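You operate a simulated robot arm through the tools that you are given. There is no shell and no other tool.

You are at the controls of a simulated robot arm. One attempt, no reset.

TASK
Pull the tall amp's long pink plug, tune out the hum in PLAY, then plug it back in.
Fine: lay the plug on top meanwhile; the hum lamps read only with the plug out: turn the hum knob till all are dark; do not trip the amp; leave it playing; leave the other knobs.
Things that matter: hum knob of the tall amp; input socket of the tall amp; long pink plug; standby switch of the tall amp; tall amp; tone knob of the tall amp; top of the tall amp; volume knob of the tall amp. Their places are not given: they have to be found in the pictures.

Only the result counts: the job must be done as asked and must still hold three seconds after the hand-in. Knocking over, shifting, dropping, spilling or breaking anything else fails it.

THE ROBOT
A 7-joint arm with a three-finger gripper, fixed in place. Base frame: the origin is at the foot of the arm, x ahead of it, y to its left, z up. Lengths are in mm, angles in degrees, forces in N, time in s.
Its first joint turns from -166.0 to 166.0 degrees. Payload 2.69 kg.
The tool frame sits at the grasp point between the pads (the TCP): z along the fingers, y along the line on which they close. The tips reach 30 mm beyond it. Largest opening 128 mm; the body of the gripper starts 117 mm behind the TCP.
Orientation is told as [roll, pitch, yaw] about the base's x, y, z axes, in that order, counted from this pose: with the fingers straight down and closing along the base's y, the tool's x points along the base's -x, its y along +y and its z along -z.

THE INTERFACE
- The arm moves only by the tool jog_arm. Its argument "targets" is a list of rows, each an object of numbers (a shift or turn left out is 0, a gripper value left out holds the last): "dx", "dy", "dz": the shift along the tool's x, y, z in m; "wx", "wy", "wz": the turn, a rotation vector about the tool's x, y, z in degrees; "gripper": the finger opening in m, from 0 to 0.128. In form: [{"dx": .., "dy": .., "dz": .., "wx": .., "wy": .., "wz": .., "gripper": ..}, ...]. A call has 1 to 20 rows; each row is the pose to reach, as a shift and turn from the pose commanded when the call began, along the tool's axes at that moment. A row lasts 0.2 s, in which the tool goes at most 50 mm and 8.6 degrees; a call with a longer step from one row to the next is refused whole, and so is a gripper value outside its range. A pose out of reach is approached as far as the arm can. The call stops where the force on the tool passes 90 N (or 10 N more than at its start, if that is more) or the arm is blocked; 0.2 s more then pass. Each finger halts on what it meets, pressing with about 25 N; the grip force reading is that of the motor and also rises with nothing between the fingers. The clock runs only during rows and for 0.2 s after the last one: add rows that repeat a pose to give the fingers time. It gives the time, the measured TCP pose, the force on the tool (base axes), the opening and the grip force at its end, in the units of the frame above (readings bear some noise), with the torque about the TCP (base axes, N m) and any sound that the robot's microphone picked up, and new pictures: "pictures" is both (left out), scene, wrist or none.
- Cameras (640 x 400 px; columns grow to the right, rows downward): "scene" is fixed at [219.2, -502.5, 1694.5]; the picture's right is [0.39, -0.92, 0.00], its down [-0.48, -0.20, -0.85] and it looks along [0.79, 0.33, -0.52] (base axes); focal length 368 px, centre (320, 200). "wrist" rides on the gripper at [58, 54, -131] in the tool frame; the picture's right is [-0.68, 0.74, 0.00], its down [-0.62, -0.57, -0.55] and it looks along [-0.40, -0.37, 0.84] (tool axes); focal length 234 px, centre (320, 200).
- lift_body(by): slides the trunk up (or, below 0, down) by that many mm; the arm rides with it, the base frame stays. It gives what a move gives, with no picture.
- probe_pixels(camera, pixels): there is no depth. For up to 12 entries [column, row, z] of the newest picture of that camera ("zoom" is the newest enlarged one), the place [x, y] in the base frame at which the ray of that pixel passes the height z, good to about 2 mm. No time passes.
- inspect(camera, box): a new picture of the part [left, top, right, bottom] of that camera's present view, enlarged. No time passes.
- sign_off(): hands the job in; it is judged then, once.

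Leave the gripper open and the arm clear of the work at the hand-in unless told otherwise.

The tools are called after "Request:" as name(argument=value, ...) on one line, values as JSON. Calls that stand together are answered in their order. jog_arm: Moves the arm, as the interface text tells. Its arguments: {"type":"object","properties":{"targets":{"type":"array","items":{"type":"object","properties":{"dx":{"type":"number"},"dy":{"type":"number"},"dz":{"type":"number"},"wx":{"type":"number"},"wy":{"type":"number"},"wz":{"type":"number"},"gripper":{"type":"number"}}}},"pictures":{"type":"string","enum":["both","scene","wrist","none"]}},"required":["targets"]} The other tools are called the same way: lift_body (by) slides the trunk up or down; probe_pixels (camera, pixels) gives the place at which the rays of pixels pass given heights; inspect (camera, box) takes an enlarged picture of a part of a camera's view; sign_off () hands the job in.

At the start:

```text
time_s: 0.0
eef_pos: [665.7, 11.3, 1421.3]
orientation: [0.1, 0.0, 0.0]
contact_force: [0.5, -0.3, -0.1]
wrist_torque: [0.01, 0.04, 0.04]
finger_gap: 128.0
gripper_force: 0.0
trunk travel left (down, up): [-150.0, 200.0]
```

scene: 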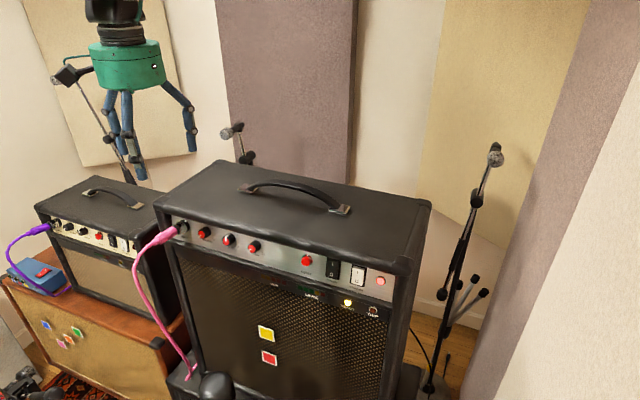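
wrist: 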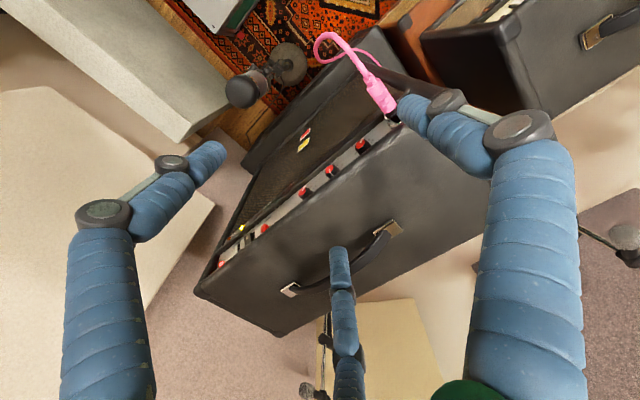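

I see the tall amp in the middle of the scene picture, with the pink plug at about (165,236) and a row of knobs on its sloped panel. I'll zoom in on the panel before moving anything.

Request:
inspect(camera="scene", box=[130, 200, 290, 300])

Request:
inspect(camera="scene", box=[260, 230, 420, 330])

Request:
inspect(camera="wrist", box=[190, 60, 430, 300])

```text
4.00 times, centred on (210, 250) of scene
```

zoom: 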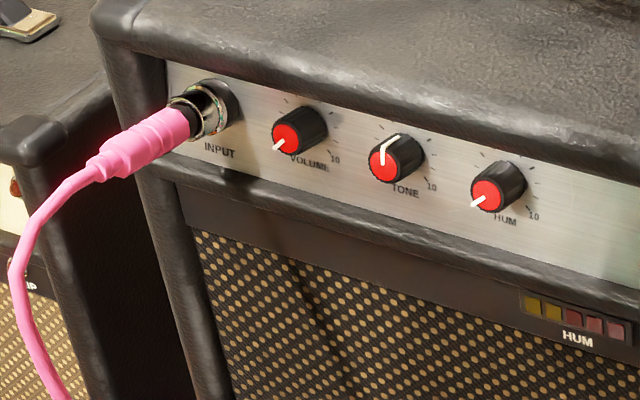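

```text
4.00 times, centred on (340, 280) of scene
```

zoom: 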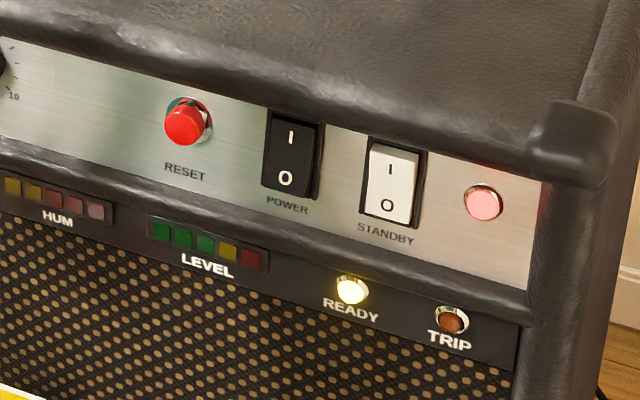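

```text
1.67 times, centred on (310, 180) of wrist
```

zoom: 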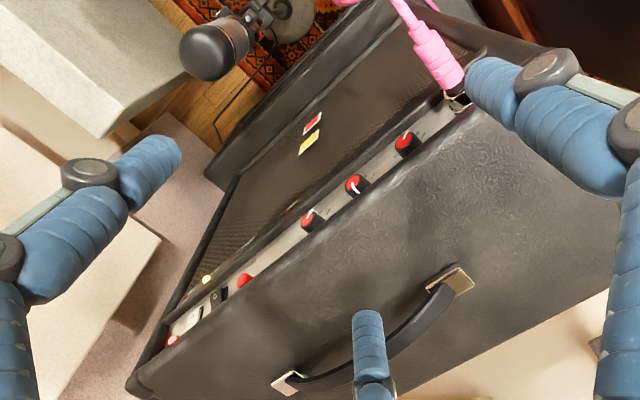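

The panel shows, left to right, INPUT (pink plug), VOLUME, TONE, HUM, RESET, POWER and STANDBY. Standby is a white switch at about (356,273). I'll probe matching points in both cameras at several heights so I can triangulate the amp.

Request:
probe_pixels(camera="scene", pixels=[[202.5, 235, 1000], [202.5, 235, 1200], [225.5, 241, 1000], [225.5, 241, 1200], [251.7, 248.8, 1000], [251.7, 248.8, 1200], [305.5, 261, 1000], [305.5, 261, 1200], [166, 234, 1000], [166, 234, 1200], [400, 268, 1000], [400, 268, 1200]])

Request:
probe_pixels(camera="wrist", pixels=[[361.6, 145.8, 1000], [361.6, 145.8, 1200], [331, 172, 1000], [331, 172, 1200], [305, 192, 1000], [305, 192, 1200], [265, 228.6, 1000], [265, 228.6, 1200], [385, 105, 1000], [385, 105, 1200], [200, 290, 1000], [200, 290, 1200]])

```text
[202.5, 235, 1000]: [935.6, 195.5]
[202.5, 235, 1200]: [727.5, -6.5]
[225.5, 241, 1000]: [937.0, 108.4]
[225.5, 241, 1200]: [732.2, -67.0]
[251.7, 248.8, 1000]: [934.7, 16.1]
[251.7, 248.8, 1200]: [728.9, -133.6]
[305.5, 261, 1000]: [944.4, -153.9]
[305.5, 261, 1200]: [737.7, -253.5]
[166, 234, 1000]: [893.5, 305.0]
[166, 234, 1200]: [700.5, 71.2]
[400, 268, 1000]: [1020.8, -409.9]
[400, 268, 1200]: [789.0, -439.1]
```

```text
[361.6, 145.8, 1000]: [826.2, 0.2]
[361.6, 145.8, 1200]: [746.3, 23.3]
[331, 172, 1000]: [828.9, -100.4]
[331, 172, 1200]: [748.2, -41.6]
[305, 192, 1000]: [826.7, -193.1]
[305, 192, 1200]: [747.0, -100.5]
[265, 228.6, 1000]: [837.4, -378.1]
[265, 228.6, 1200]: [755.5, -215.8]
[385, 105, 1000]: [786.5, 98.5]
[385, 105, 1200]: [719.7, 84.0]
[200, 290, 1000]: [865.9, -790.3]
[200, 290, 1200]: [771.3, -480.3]
```

From the triangulation, the knobs sit at x≈758 and z≈1172: volume y≈20, tone y≈-48, hum y≈-113. The amp's top is at about z 1225. Pulling the plug while it plays might trip the amp, so I'll look closely at the standby switch, the lamps and the plug.

Request:
inspect(camera="scene", box=[320, 250, 400, 300])

Request:
inspect(camera="scene", box=[130, 205, 210, 255])

Request:
inspect(camera="scene", box=[255, 265, 335, 315])

Request:
inspect(camera="wrist", box=[330, 50, 430, 150])

Request:
inspect(camera="wrist", box=[200, 210, 280, 270])

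```text
8.00 times, centred on (360, 275) of scene
```

zoom: 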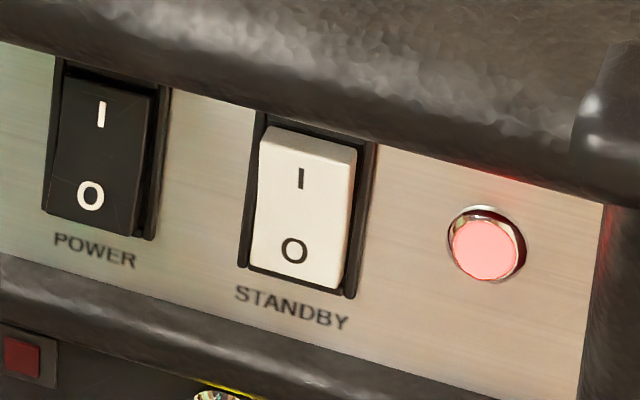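

```text
8.00 times, centred on (170, 230) of scene
```

zoom: 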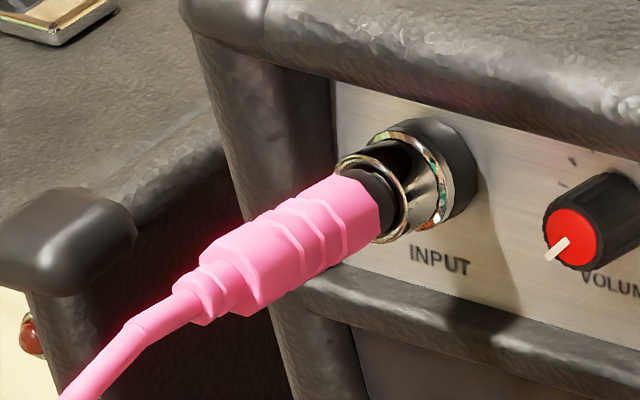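

```text
8.00 times, centred on (295, 290) of scene
```

zoom: 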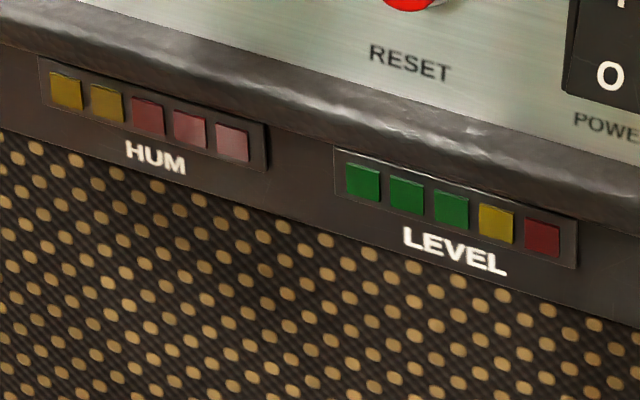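

```text
4.00 times, centred on (380, 100) of wrist
```

zoom: 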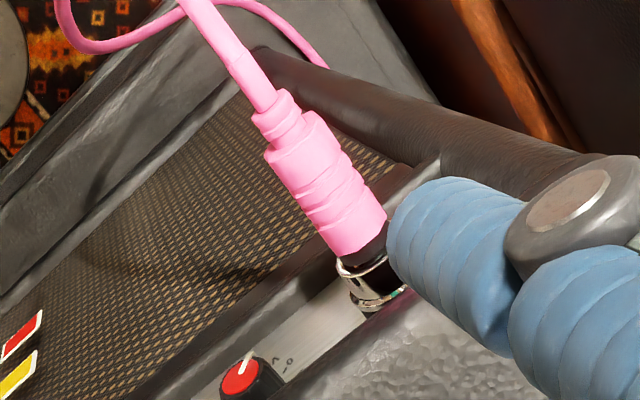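

```text
6.67 times, centred on (240, 240) of wrist
```

zoom: 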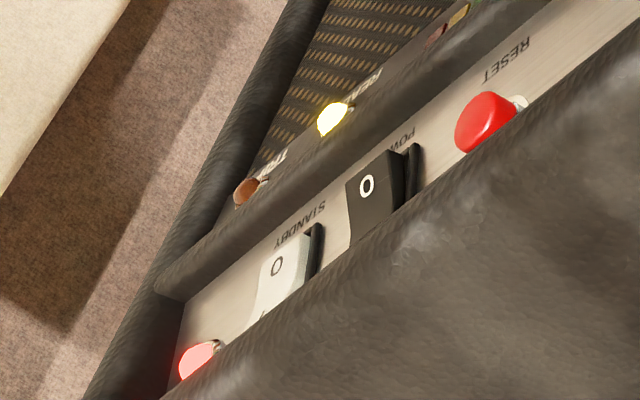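

The standby rocker seems to have its upper "I" half raised, so "O" is pressed and the amp is in standby with READY lit. The power rocker is the opposite. Pulling the plug now should therefore be safe. The hand looks like it has three finger shapes, so I'll close and reopen it in free air to see how they come together.

Request:
jog_arm(targets=[{"gripper": 0.02}, {"gripper": 0.02}, {"gripper": 0.02}], pictures="both")

```text
time_s: 0.8
eef_pos: [666.1, 11.5, 1422.1]
orientation: [0.1, 0.0, 0.0]
contact_force: [-0.9, 0.1, -0.1]
wrist_torque: [0.01, 0.0, -0.01]
finger_gap: 19.9
gripper_force: 0.1
trunk travel left (down, up): [-150.0, 200.0]
```

scene: 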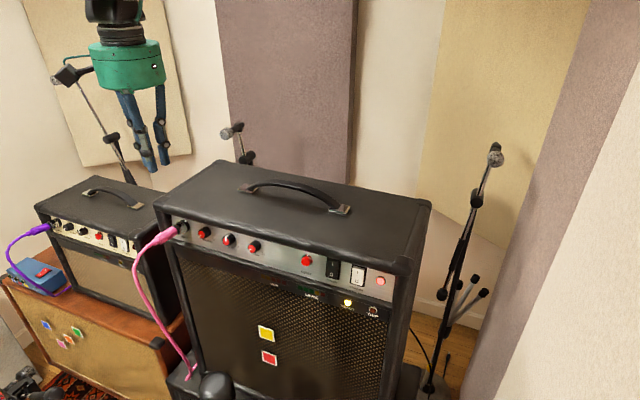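
wrist: 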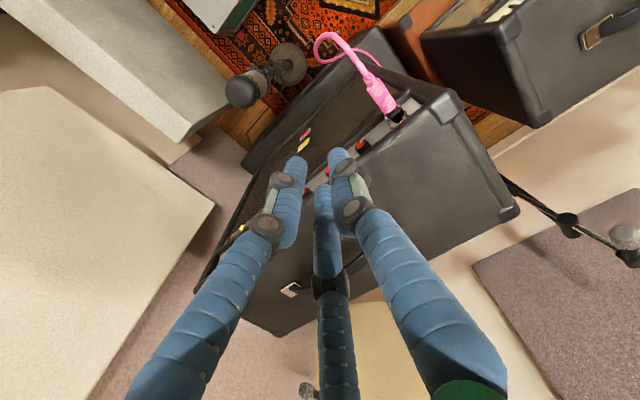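

Request:
inspect(camera="wrist", box=[240, 130, 400, 230])

Request:
inspect(camera="scene", box=[85, 75, 213, 175])

```text
4.00 times, centred on (320, 180) of wrist
```

zoom: 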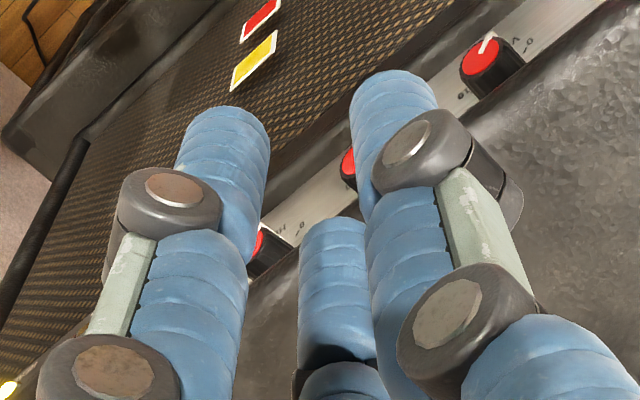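

```text
4.00 times, centred on (149, 125) of scene
```

zoom: 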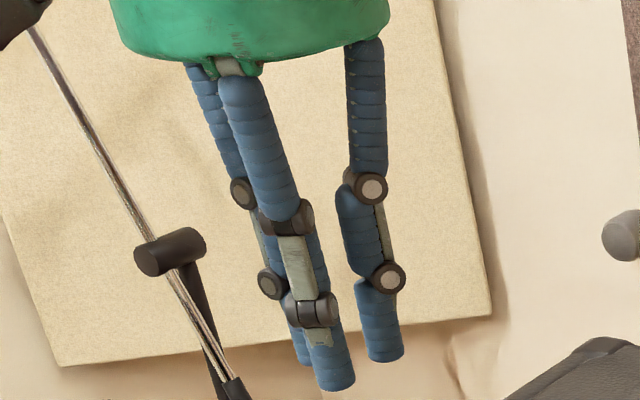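

The hand closes three fingers radially at 120° spacing, one at tool +y and a pair at -y. That suits round things like the plug and the knobs. Next I'll triangulate the plug's ends, the socket, the switch and the panel edges from both cameras.

Request:
inspect(camera="wrist", box=[340, 60, 440, 122])

Request:
probe_pixels(camera="scene", pixels=[[175, 230.6, 1100], [175, 230.6, 1200], [159.4, 239.4, 1100], [159.4, 239.4, 1200], [179.4, 228.75, 1100], [179.4, 228.75, 1200], [357, 268, 1100], [357, 268, 1200], [356.5, 281, 1100], [356.5, 281, 1200], [380.6, 281, 1100], [380.6, 281, 1200]])

Request:
probe_pixels(camera="wrist", pixels=[[390, 108.75, 1100], [390, 108.75, 1200], [372.5, 85, 1100], [372.5, 85, 1200], [368, 78.75, 1100], [368, 78.75, 1200]])

```text
6.40 times, centred on (390, 91) of wrist
```

zoom: 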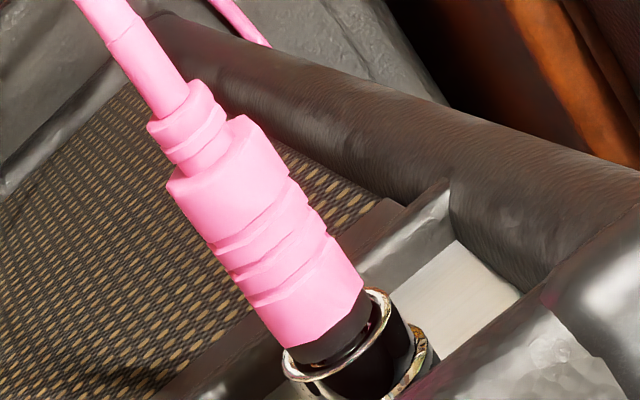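

```text
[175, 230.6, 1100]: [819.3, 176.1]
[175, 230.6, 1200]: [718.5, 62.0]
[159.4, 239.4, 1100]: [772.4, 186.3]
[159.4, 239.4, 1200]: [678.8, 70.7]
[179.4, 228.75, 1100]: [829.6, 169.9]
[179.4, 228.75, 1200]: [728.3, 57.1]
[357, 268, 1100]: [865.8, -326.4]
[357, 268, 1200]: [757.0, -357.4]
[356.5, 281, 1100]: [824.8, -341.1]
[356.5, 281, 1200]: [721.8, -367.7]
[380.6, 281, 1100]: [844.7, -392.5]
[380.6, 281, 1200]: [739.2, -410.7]
```

```text
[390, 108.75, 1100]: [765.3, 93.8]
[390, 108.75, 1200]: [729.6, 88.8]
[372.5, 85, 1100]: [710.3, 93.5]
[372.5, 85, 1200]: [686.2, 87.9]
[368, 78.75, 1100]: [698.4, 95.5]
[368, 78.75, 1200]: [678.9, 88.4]
```

The plug's handle is roughly horizontal along -x, at about y 89, z 1180, from x≈689 to 737. Something black, probably a mic, stands in front of the amp at scene (217,387) and wrist (247,88). I'll locate it before swinging the hand down.

Request:
probe_pixels(camera="scene", pixels=[[217, 376, 700], [217, 376, 900], [217, 376, 1100], [175, 360, 700], [175, 360, 900]])

Request:
probe_pixels(camera="wrist", pixels=[[242, 88, 700], [242, 88, 900], [242, 88, 1100], [325, 185, 1392]])

Request:
inspect(camera="wrist", box=[180, 0, 380, 125])

Request:
inspect(camera="scene", box=[130, 300, 290, 400])

```text
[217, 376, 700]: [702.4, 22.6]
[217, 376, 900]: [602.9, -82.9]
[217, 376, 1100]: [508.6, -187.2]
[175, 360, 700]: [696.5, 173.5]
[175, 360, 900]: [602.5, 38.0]
```

```text
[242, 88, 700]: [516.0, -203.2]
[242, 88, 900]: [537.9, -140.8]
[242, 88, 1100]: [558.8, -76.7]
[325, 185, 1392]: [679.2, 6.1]
```

```text
3.20 times, centred on (280, 62) of wrist
```

zoom: 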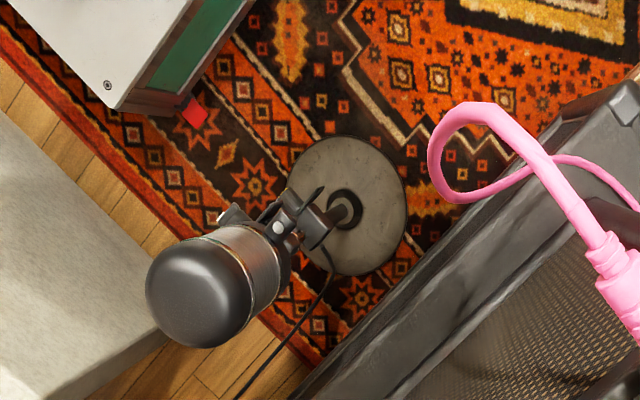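

```text
4.00 times, centred on (210, 350) of scene
```

zoom: 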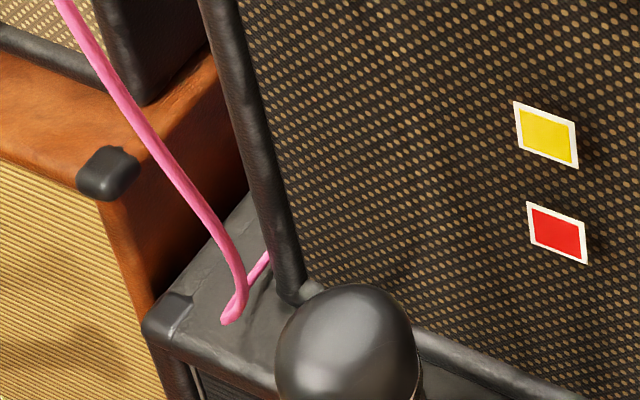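

The mic top is near (550,-115) at about z 985, well below the working height. I'll grip the plug from above and behind at a 45° pitch, so the hand clears both the amp front and the drooping cable. First I'll tilt the tool -45° about y, back off to about (620,60,1300), and open to 90 mm.

Request:
jog_arm(targets=[{"dx": 0.008, "dy": 0.008, "dz": 0.02, "wy": -7.5, "gripper": 0.09}, {"dx": 0.016, "dy": 0.016, "dz": 0.04, "wy": -15}, {"dx": 0.023, "dy": 0.024, "dz": 0.06, "wy": -22.5}, {"dx": 0.031, "dy": 0.032, "dz": 0.08, "wy": -30}, {"dx": 0.039, "dy": 0.04, "dz": 0.1, "wy": -37.5}, {"dx": 0.046, "dy": 0.048, "dz": 0.122, "wy": -45}, {"dx": 0.046, "dy": 0.048, "dz": 0.122, "wy": -45}])

```text
time_s: 2.4
eef_pos: [619.5, 56.4, 1300.0]
orientation: [0.0, -45.0, 0.0]
contact_force: [-1.0, -0.1, -0.1]
wrist_torque: [-0.01, -0.01, -0.03]
finger_gap: 90.0
gripper_force: 0.0
trunk travel left (down, up): [-150.0, 200.0]
```

scene: 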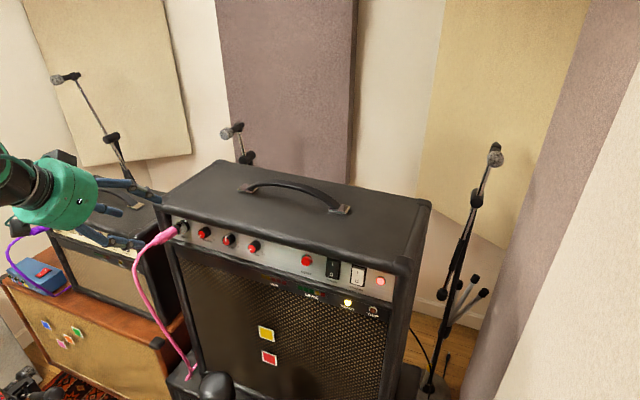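
wrist: 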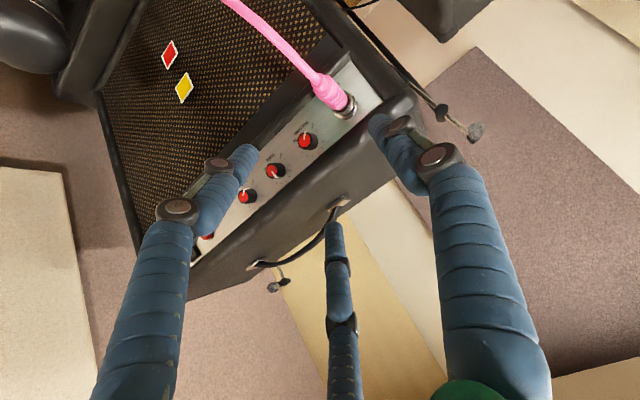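

Clear view of the panel from here. I'll zoom in on the plug and the panel for a better measurement.

Request:
inspect(camera="wrist", box=[290, 50, 390, 112])

Request:
inspect(camera="wrist", box=[180, 100, 360, 250])

```text
6.40 times, centred on (340, 81) of wrist
```

zoom: 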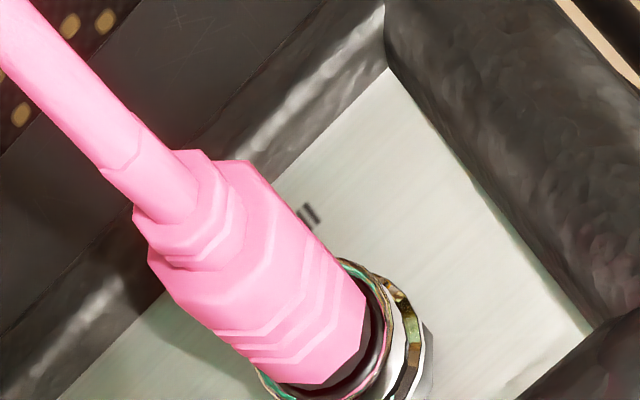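

```text
2.67 times, centred on (270, 175) of wrist
```

zoom: 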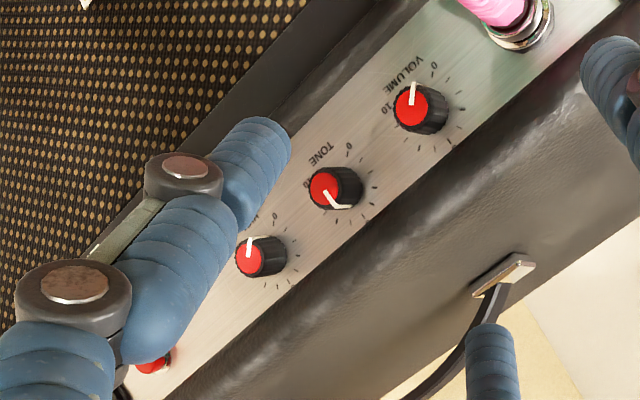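

Request:
probe_pixels(camera="wrist", pixels=[[339.7, 103.7, 1170], [339.7, 103.7, 1185], [322, 82.9, 1170], [322, 82.9, 1185], [298, 141.5, 1172], [271, 171.5, 1172], [244.5, 198, 1172], [335, 82, 1170]])

Request:
probe_pixels(camera="scene", pixels=[[175, 230.6, 1170], [175, 230.6, 1185], [159.4, 239.4, 1170], [159.4, 239.4, 1185]])

```text
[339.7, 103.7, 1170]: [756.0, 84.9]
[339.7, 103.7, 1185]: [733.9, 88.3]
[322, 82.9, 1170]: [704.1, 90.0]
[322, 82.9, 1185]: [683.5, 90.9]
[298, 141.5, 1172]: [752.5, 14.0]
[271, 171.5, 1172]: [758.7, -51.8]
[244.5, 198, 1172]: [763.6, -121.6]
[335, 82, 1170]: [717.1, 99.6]
```

```text
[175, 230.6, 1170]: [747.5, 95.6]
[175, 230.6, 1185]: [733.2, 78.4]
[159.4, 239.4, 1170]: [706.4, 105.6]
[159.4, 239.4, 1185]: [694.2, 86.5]
```

The plug's handle runs about (692,90,1181) to (741,87,1178). I'll go to a pre-grasp point 80 mm back along the tool axis, at about (642,84,1245), with the opening at 70 mm so the fingers straddle the plug without touching the amp front.

Request:
jog_arm(targets=[{"dx": 0.0113, "dy": 0.0138, "dz": 0.0276, "gripper": 0.07}, {"dx": 0.0226, "dy": 0.0276, "dz": 0.0552, "gripper": 0.07}, {"dx": 0.0226, "dy": 0.0276, "dz": 0.0552, "gripper": 0.07}])

```text
time_s: 3.2
eef_pos: [644.7, 85.1, 1241.4]
orientation: [-0.1, -45.0, -0.1]
contact_force: [0.8, -0.2, 0.0]
wrist_torque: [0.0, 0.02, -0.02]
finger_gap: 70.2
gripper_force: 0.0
trunk travel left (down, up): [-150.0, 200.0]
```

scene: 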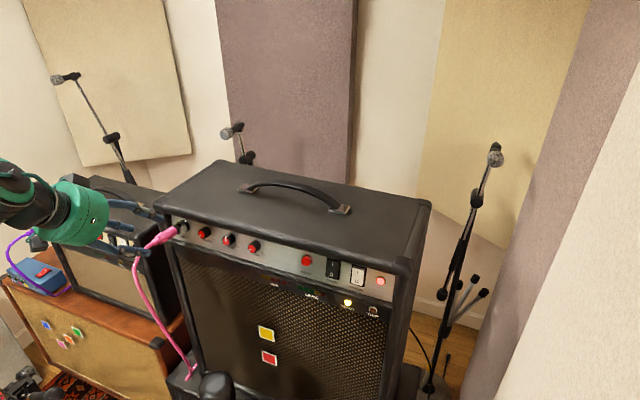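
wrist: 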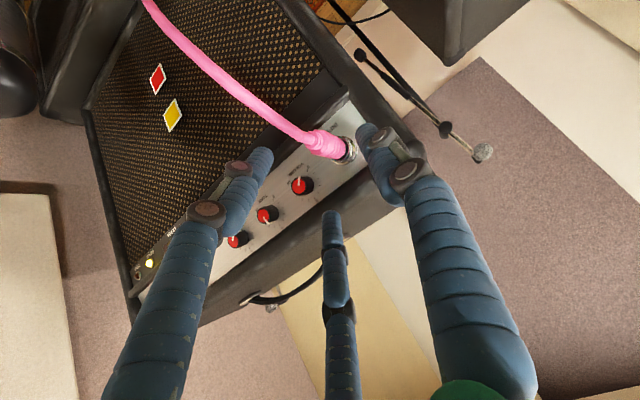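

Request:
inspect(camera="wrist", box=[280, 100, 400, 175])

Request:
inspect(camera="scene", box=[80, 180, 240, 280])

```text
5.33 times, centred on (340, 138) of wrist
```

zoom: 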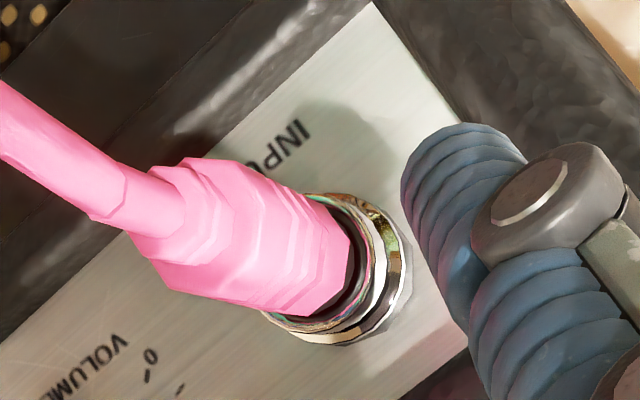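

```text
4.00 times, centred on (160, 230) of scene
```

zoom: 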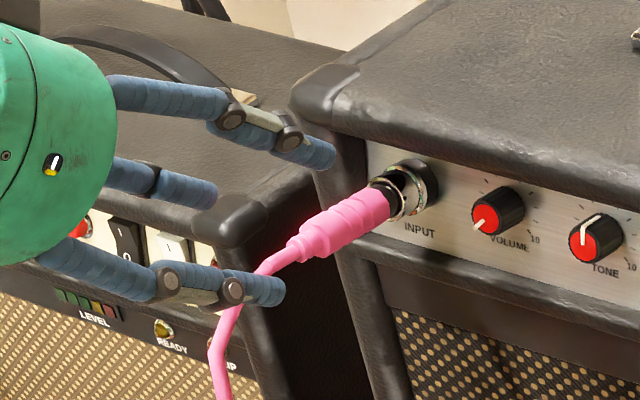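

Request:
probe_pixels(camera="wrist", pixels=[[339.6, 149.6, 1170], [339.6, 149.6, 1185], [314.7, 141.8, 1170], [314.7, 141.8, 1185], [299, 187, 1165], [299, 187, 1180]])

Request:
inspect(camera="scene", box=[140, 210, 200, 250])

```text
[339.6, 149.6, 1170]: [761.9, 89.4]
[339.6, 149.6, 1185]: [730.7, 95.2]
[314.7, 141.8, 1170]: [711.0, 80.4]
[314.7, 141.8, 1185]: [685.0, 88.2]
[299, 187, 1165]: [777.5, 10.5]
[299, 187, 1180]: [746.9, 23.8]
```

```text
10.00 times, centred on (170, 230) of scene
```

zoom: 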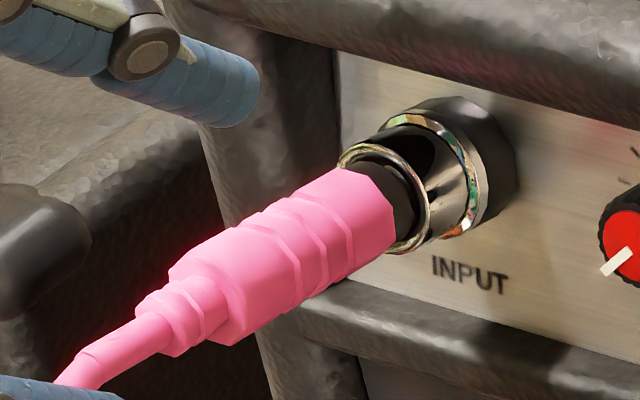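

The estimates agree to a few mm: plug axis at y≈89, z≈1179. I'll advance 50 mm along the tool axis and check clearances before the final stretch.

Request:
jog_arm(targets=[{"dz": 0.025}, {"dz": 0.05}, {"dz": 0.05}])

Request:
inspect(camera="scene", box=[100, 180, 220, 255])

Request:
inspect(camera="wrist", box=[220, 100, 420, 225])

```text
time_s: 4.0
eef_pos: [679.0, 86.0, 1207.8]
orientation: [0.0, -45.0, 0.0]
contact_force: [0.2, -0.5, -0.3]
wrist_torque: [-0.02, 0.0, 0.02]
finger_gap: 69.9
gripper_force: 0.1
trunk travel left (down, up): [-150.0, 200.0]
```

scene: 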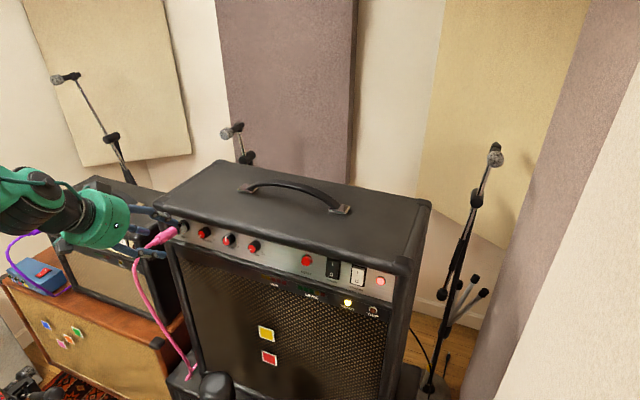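
wrist: 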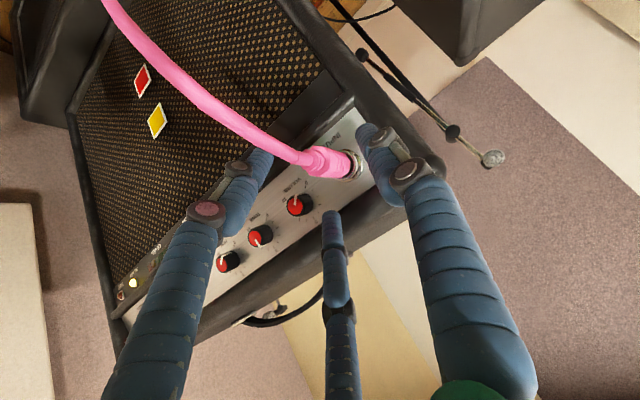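

```text
5.33 times, centred on (160, 218) of scene
```

zoom: 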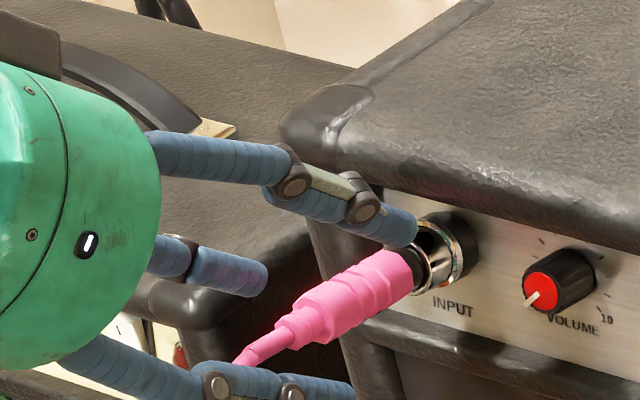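

```text
3.20 times, centred on (320, 162) of wrist
```

zoom: 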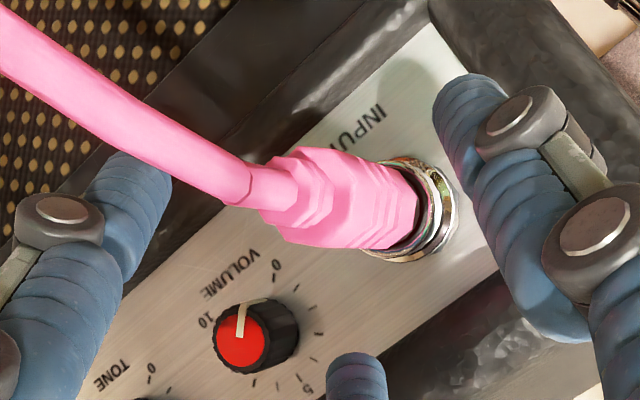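

The fingers straddle the plug, and the plug axis seems nearer y≈91, z≈1176. I'll narrow the opening to 60 mm and move the last 27 mm, stopping short of the amp front.

Request:
jog_arm(targets=[{"gripper": 0.06}, {"dx": 0.003, "dz": 0.0135, "gripper": 0.06}, {"dx": 0.0055, "dz": 0.0274, "gripper": 0.06}, {"dx": 0.0055, "dz": 0.0274, "gripper": 0.06}])

Request:
inspect(camera="scene", box=[110, 190, 210, 255])

Request:
inspect(camera="wrist", box=[220, 100, 420, 225])

```text
time_s: 5.0
eef_pos: [692.8, 86.4, 1186.3]
orientation: [0.0, -45.0, 0.0]
contact_force: [0.4, 0.1, -0.4]
wrist_torque: [0.0, 0.0, 0.0]
finger_gap: 60.2
gripper_force: 0.1
trunk travel left (down, up): [-150.0, 200.0]
```

scene: 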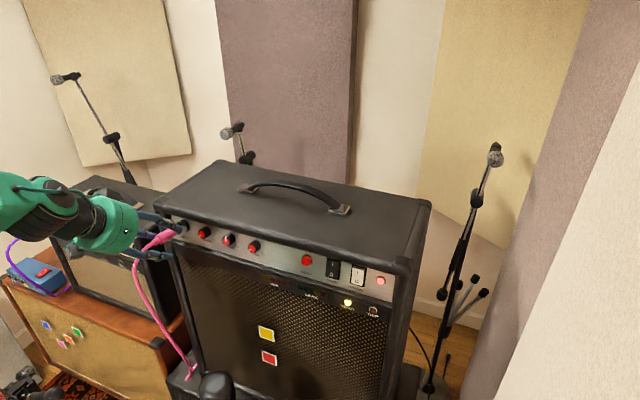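
wrist: 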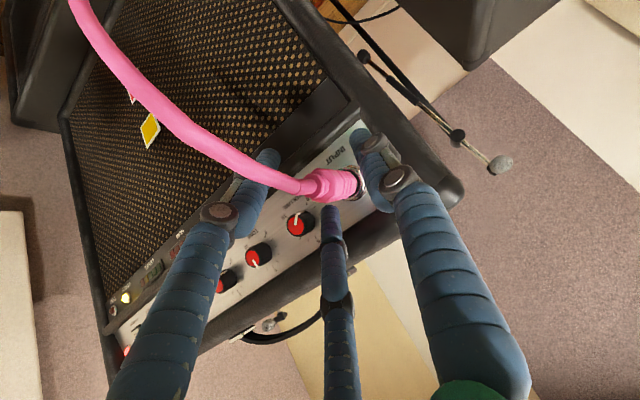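

```text
6.15 times, centred on (160, 222) of scene
```

zoom: 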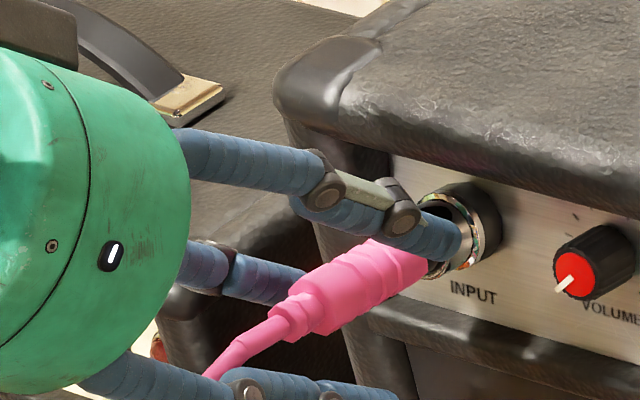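

```text
3.20 times, centred on (320, 162) of wrist
```

zoom: 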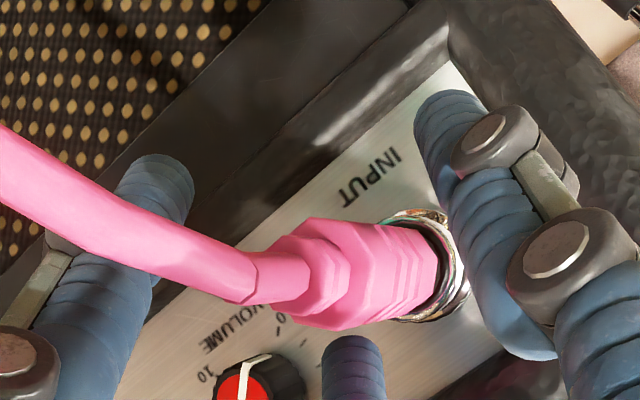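

The plug axis passes right at the grasp point. I'll close in stages and watch the gap and force readings to learn how the fingers actually meet the plug.

Request:
jog_arm(targets=[{"gripper": 0.036}, {"gripper": 0.036}], pictures="both")

Request:
inspect(camera="wrist", box=[240, 110, 400, 210])

Request:
inspect(camera="scene", box=[130, 205, 210, 255])

```text
time_s: 5.6
eef_pos: [693.6, 85.8, 1185.4]
orientation: [0.1, -45.0, 0.1]
contact_force: [0.2, 0.6, 0.1]
wrist_torque: [0.0, 0.01, -0.04]
finger_gap: 35.9
gripper_force: 0.5
trunk travel left (down, up): [-150.0, 200.0]
```

scene: 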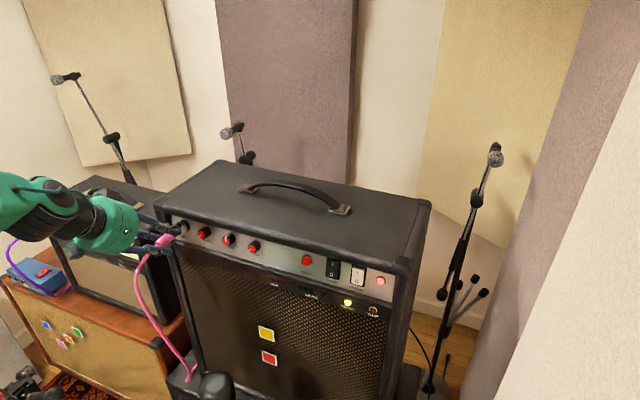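
wrist: 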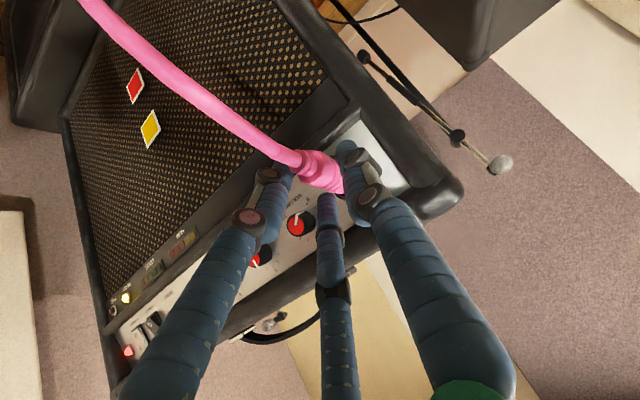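

```text
4.00 times, centred on (320, 160) of wrist
```

zoom: 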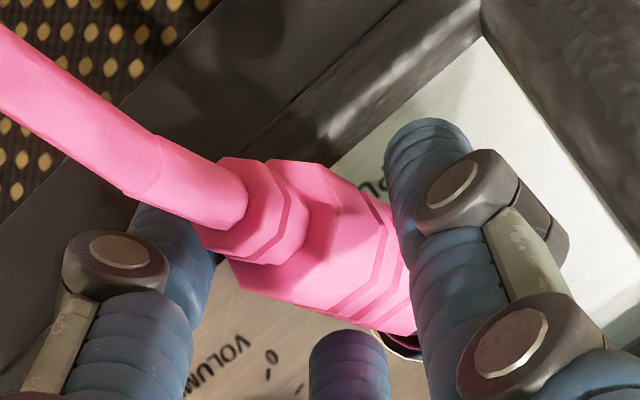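

```text
8.00 times, centred on (170, 230) of scene
```

zoom: 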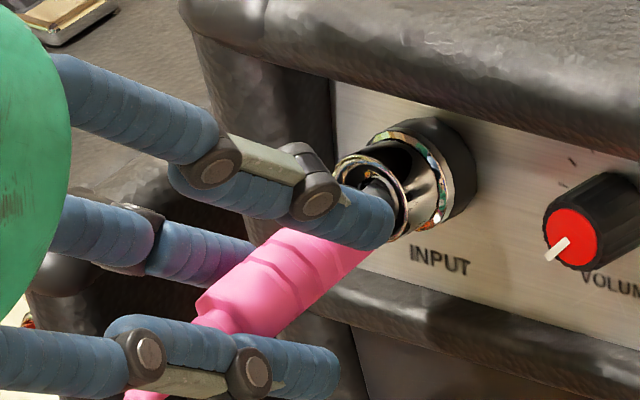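

The plug looks turned compared with before, so I need a closer look before doing anything else.

Request:
inspect(camera="scene", box=[148, 214, 196, 244])

Request:
inspect(camera="wrist", box=[280, 130, 360, 180])

Request:
inspect(camera="scene", box=[330, 255, 400, 320])

```text
13.33 times, centred on (172, 229) of scene
```

zoom: 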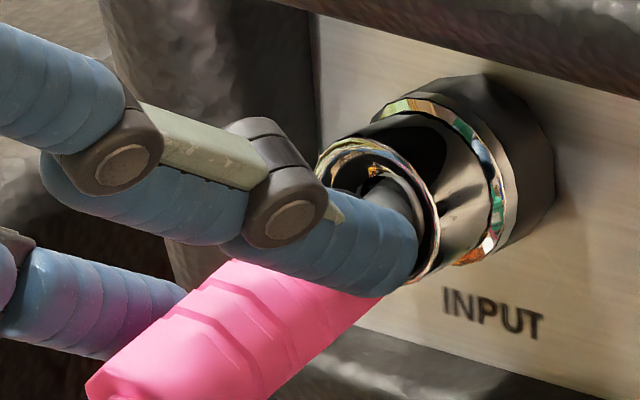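

```text
8.00 times, centred on (320, 155) of wrist
```

zoom: 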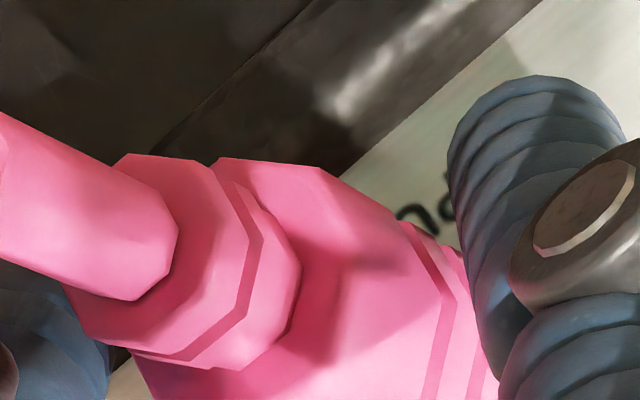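

```text
6.15 times, centred on (365, 288) of scene
```

zoom: 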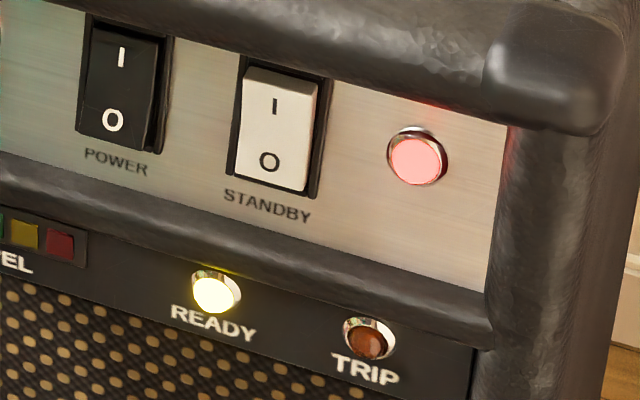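

The plug's tail has been pushed down about 14 mm. In this slanted grasp the upper finger presses on top of the plug, so the three fingers really do collide. The standby lamps are unchanged and TRIP is dark. I'll open to 60, back off along the tool axis, and see whether the plug springs back. Then I'll use a straight-down pinch instead.

Request:
jog_arm(targets=[{"gripper": 0.06}, {"gripper": 0.06}, {"dz": -0.025, "dx": -0.003}, {"dz": -0.06, "dx": -0.003}, {"dz": -0.1, "dx": -0.003}, {"dz": -0.1, "dx": -0.003}])

Request:
inspect(camera="scene", box=[130, 205, 210, 255])

Request:
inspect(camera="wrist", box=[280, 80, 400, 155])

```text
time_s: 7.0
eef_pos: [623.7, 86.7, 1262.2]
orientation: [-0.1, -45.0, 0.0]
contact_force: [-1.4, -0.4, 0.9]
wrist_torque: [-0.01, -0.03, -0.01]
finger_gap: 60.4
gripper_force: 0.1
trunk travel left (down, up): [-150.0, 200.0]
```

scene: 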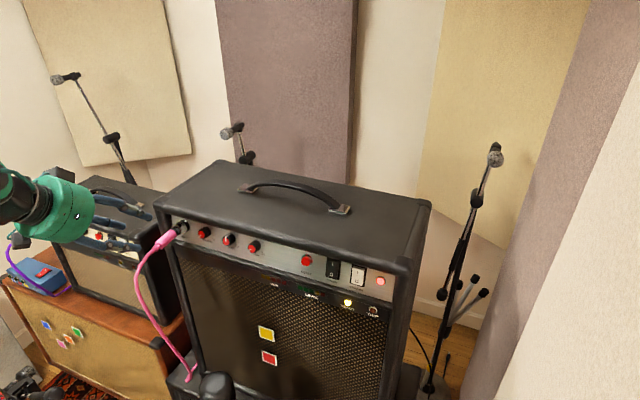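
wrist: 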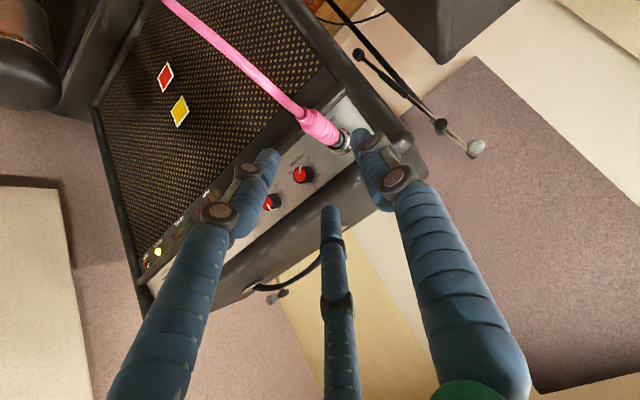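

```text
8.00 times, centred on (170, 230) of scene
```

zoom: 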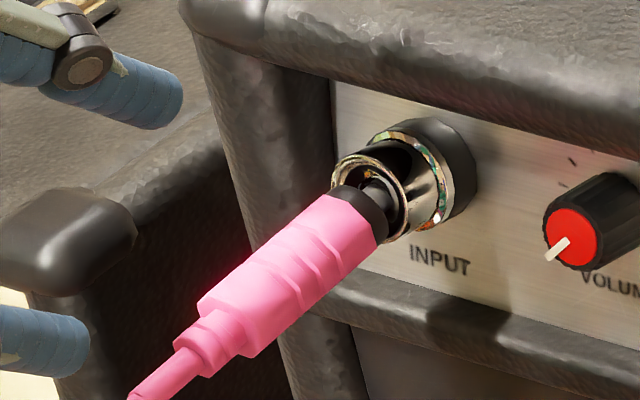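

```text
5.33 times, centred on (340, 118) of wrist
```

zoom: 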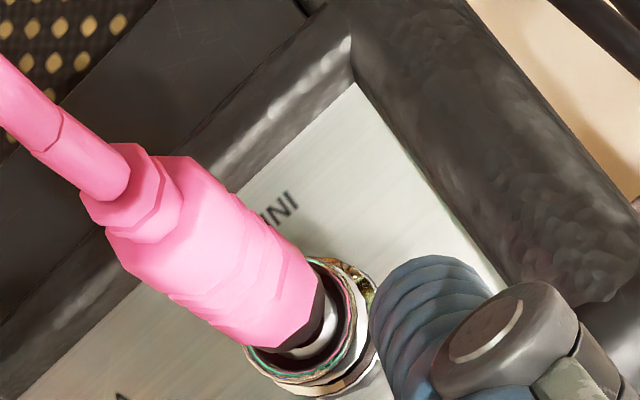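

The plug has slipped out a few mm and sits tilted, tail down, still held by the socket. I'll triangulate its present pose so I can grip it with the fingers across its axis.

Request:
probe_pixels(camera="scene", pixels=[[173.75, 233.5, 1160], [173.75, 233.5, 1180], [157.75, 246.25, 1150], [157.75, 246.25, 1170]])

Request:
probe_pixels(camera="wrist", pixels=[[333.1, 138.6, 1160], [333.1, 138.6, 1180], [307.8, 120.3, 1150], [307.8, 120.3, 1170]])

```text
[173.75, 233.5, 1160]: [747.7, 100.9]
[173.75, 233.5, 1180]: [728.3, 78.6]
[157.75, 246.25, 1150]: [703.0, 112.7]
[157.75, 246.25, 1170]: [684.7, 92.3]
```

```text
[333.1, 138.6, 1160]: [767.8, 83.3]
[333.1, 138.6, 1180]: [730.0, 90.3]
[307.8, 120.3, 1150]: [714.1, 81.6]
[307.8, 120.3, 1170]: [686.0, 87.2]
```

The socket axis appears to slope about 10° (tail up), since the panel leans back. The plug now hangs about level: front (736,88,1173), rear (682,88,1173). I'll straighten the tool to point down above the handle at about (702,80,1290), offset a little in y because one finger opposes two, with a 50 mm opening.

Request:
jog_arm(targets=[{"dx": -0.0125, "dy": -0.001, "dz": 0.006, "wy": 7.5, "gripper": 0.05}, {"dx": -0.025, "dy": -0.002, "dz": 0.012, "wy": 15, "gripper": 0.05}, {"dx": -0.0375, "dy": -0.003, "dz": 0.018, "wy": 22.5}, {"dx": -0.05, "dy": -0.004, "dz": 0.024, "wy": 30}, {"dx": -0.0625, "dy": -0.005, "dz": 0.03, "wy": 37.5}, {"dx": -0.075, "dy": -0.0062, "dz": 0.0357, "wy": 45}, {"dx": -0.075, "dy": -0.0062, "dz": 0.0357, "wy": 45}])

Request:
inspect(camera="wrist", box=[260, 60, 440, 180])

Request:
inspect(camera="scene", box=[110, 160, 230, 250])

```text
time_s: 8.6
eef_pos: [703.7, 80.5, 1286.4]
orientation: [0.0, 0.1, 0.0]
contact_force: [0.5, 0.6, -0.4]
wrist_torque: [-0.01, 0.13, -0.03]
finger_gap: 50.1
gripper_force: 0.1
trunk travel left (down, up): [-150.0, 200.0]
```

scene: 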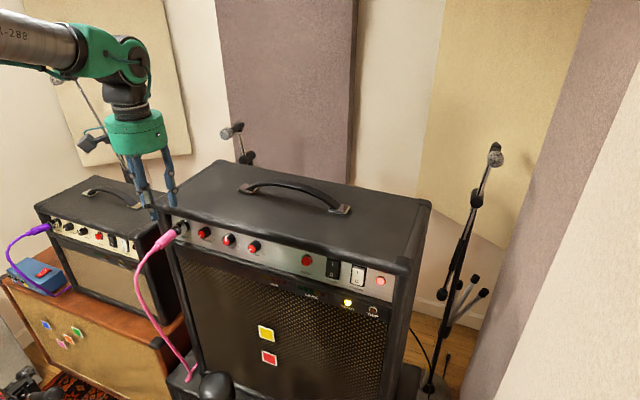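
wrist: 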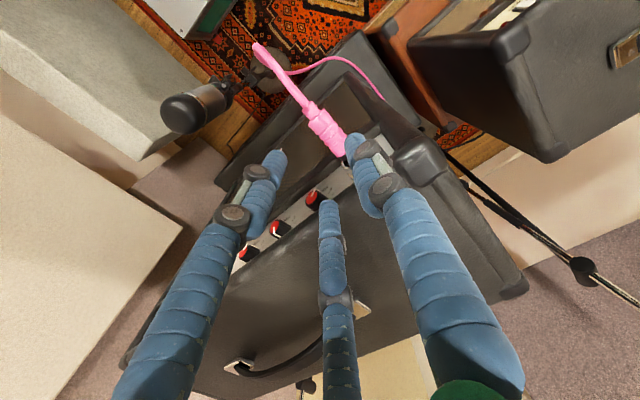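

```text
3.33 times, centred on (350, 120) of wrist
```

zoom: 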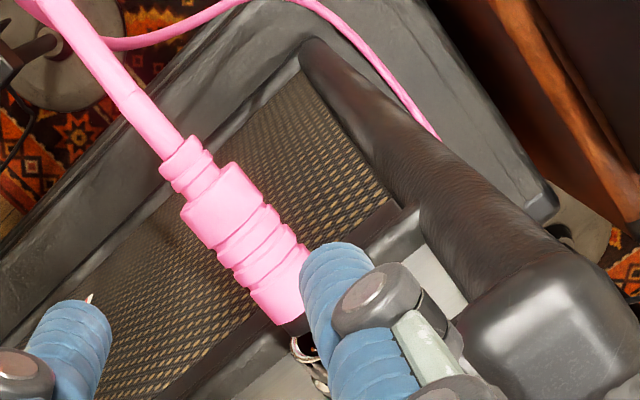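

```text
4.44 times, centred on (170, 205) of scene
```

zoom: 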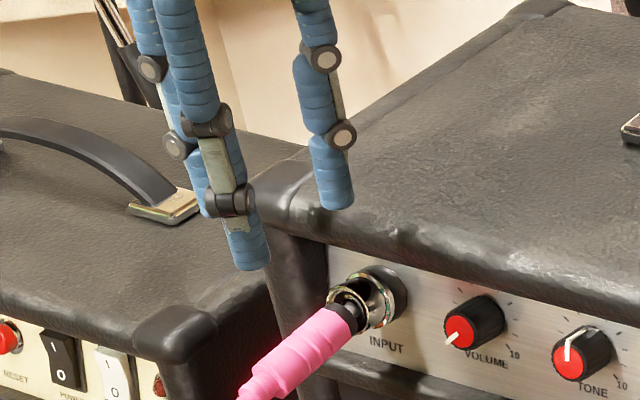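

Request:
probe_pixels(camera="wrist", pixels=[[317, 117, 1173], [341, 145.5, 1173], [317, 117, 1165], [341, 145.5, 1180]])

Request:
probe_pixels(camera="scene", pixels=[[173.75, 233.5, 1173], [157.75, 246.25, 1173]])

```text
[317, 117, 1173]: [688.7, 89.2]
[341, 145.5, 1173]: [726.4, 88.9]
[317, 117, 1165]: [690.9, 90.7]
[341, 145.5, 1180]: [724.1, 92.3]
```

```text
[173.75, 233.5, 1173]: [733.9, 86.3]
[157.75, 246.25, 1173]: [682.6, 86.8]
```

The plug's handle is at y≈88.5, x 685 to 731, z≈1172. I'll descend 65 mm and check that the fingers straddle it.

Request:
jog_arm(targets=[{"dz": 0.03}, {"dz": 0.065}, {"dz": 0.065}])

Request:
inspect(camera="wrist", box=[240, 90, 420, 202])

Request:
inspect(camera="scene", box=[120, 190, 220, 252])

```text
time_s: 9.4
eef_pos: [704.0, 79.9, 1223.6]
orientation: [-0.1, 0.1, -0.1]
contact_force: [0.3, 0.1, 0.4]
wrist_torque: [0.0, 0.02, -0.02]
finger_gap: 49.9
gripper_force: 0.0
trunk travel left (down, up): [-150.0, 200.0]
```

scene: 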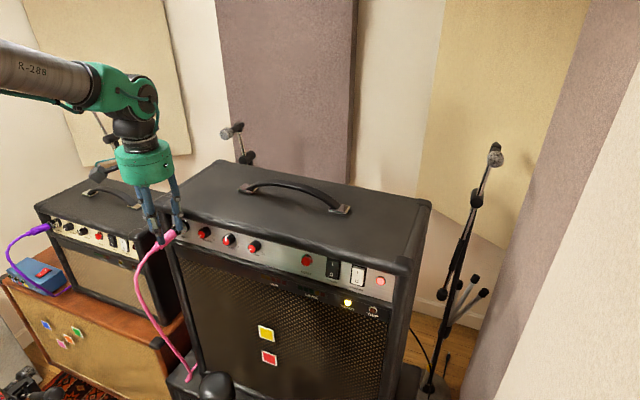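
wrist: 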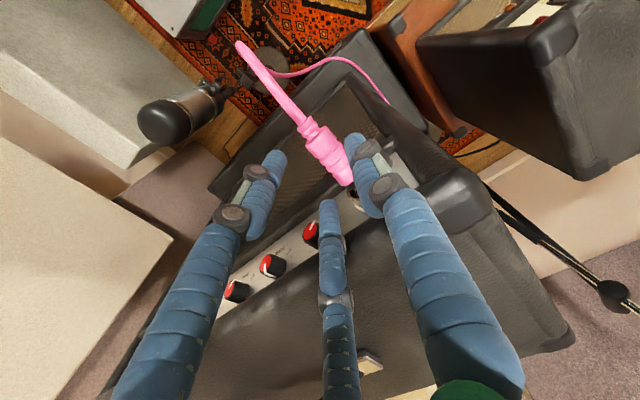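

```text
3.56 times, centred on (330, 146) of wrist
```

zoom: 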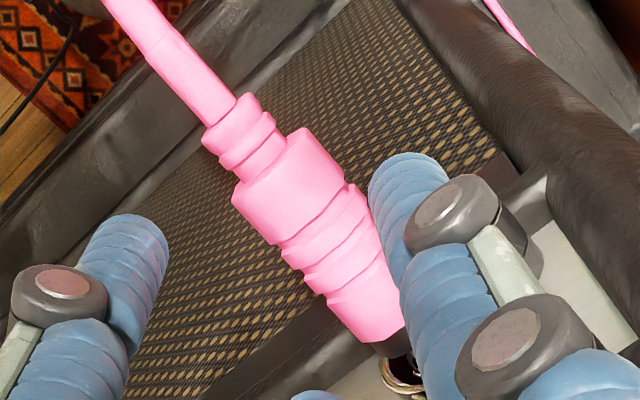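

```text
6.40 times, centred on (170, 221) of scene
```

zoom: 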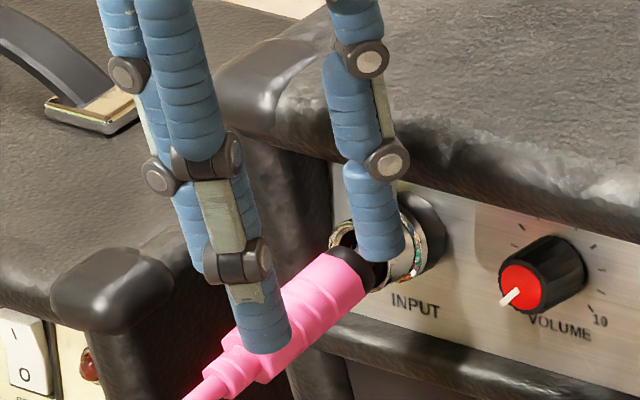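

Request:
probe_pixels(camera="wrist", pixels=[[315.3, 136.3, 1172], [346.7, 178.5, 1172], [331, 157, 1172], [358, 137, 1193]])

```text
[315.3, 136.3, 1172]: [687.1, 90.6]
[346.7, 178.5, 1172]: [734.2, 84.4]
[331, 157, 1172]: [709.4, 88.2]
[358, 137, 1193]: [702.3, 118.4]
```

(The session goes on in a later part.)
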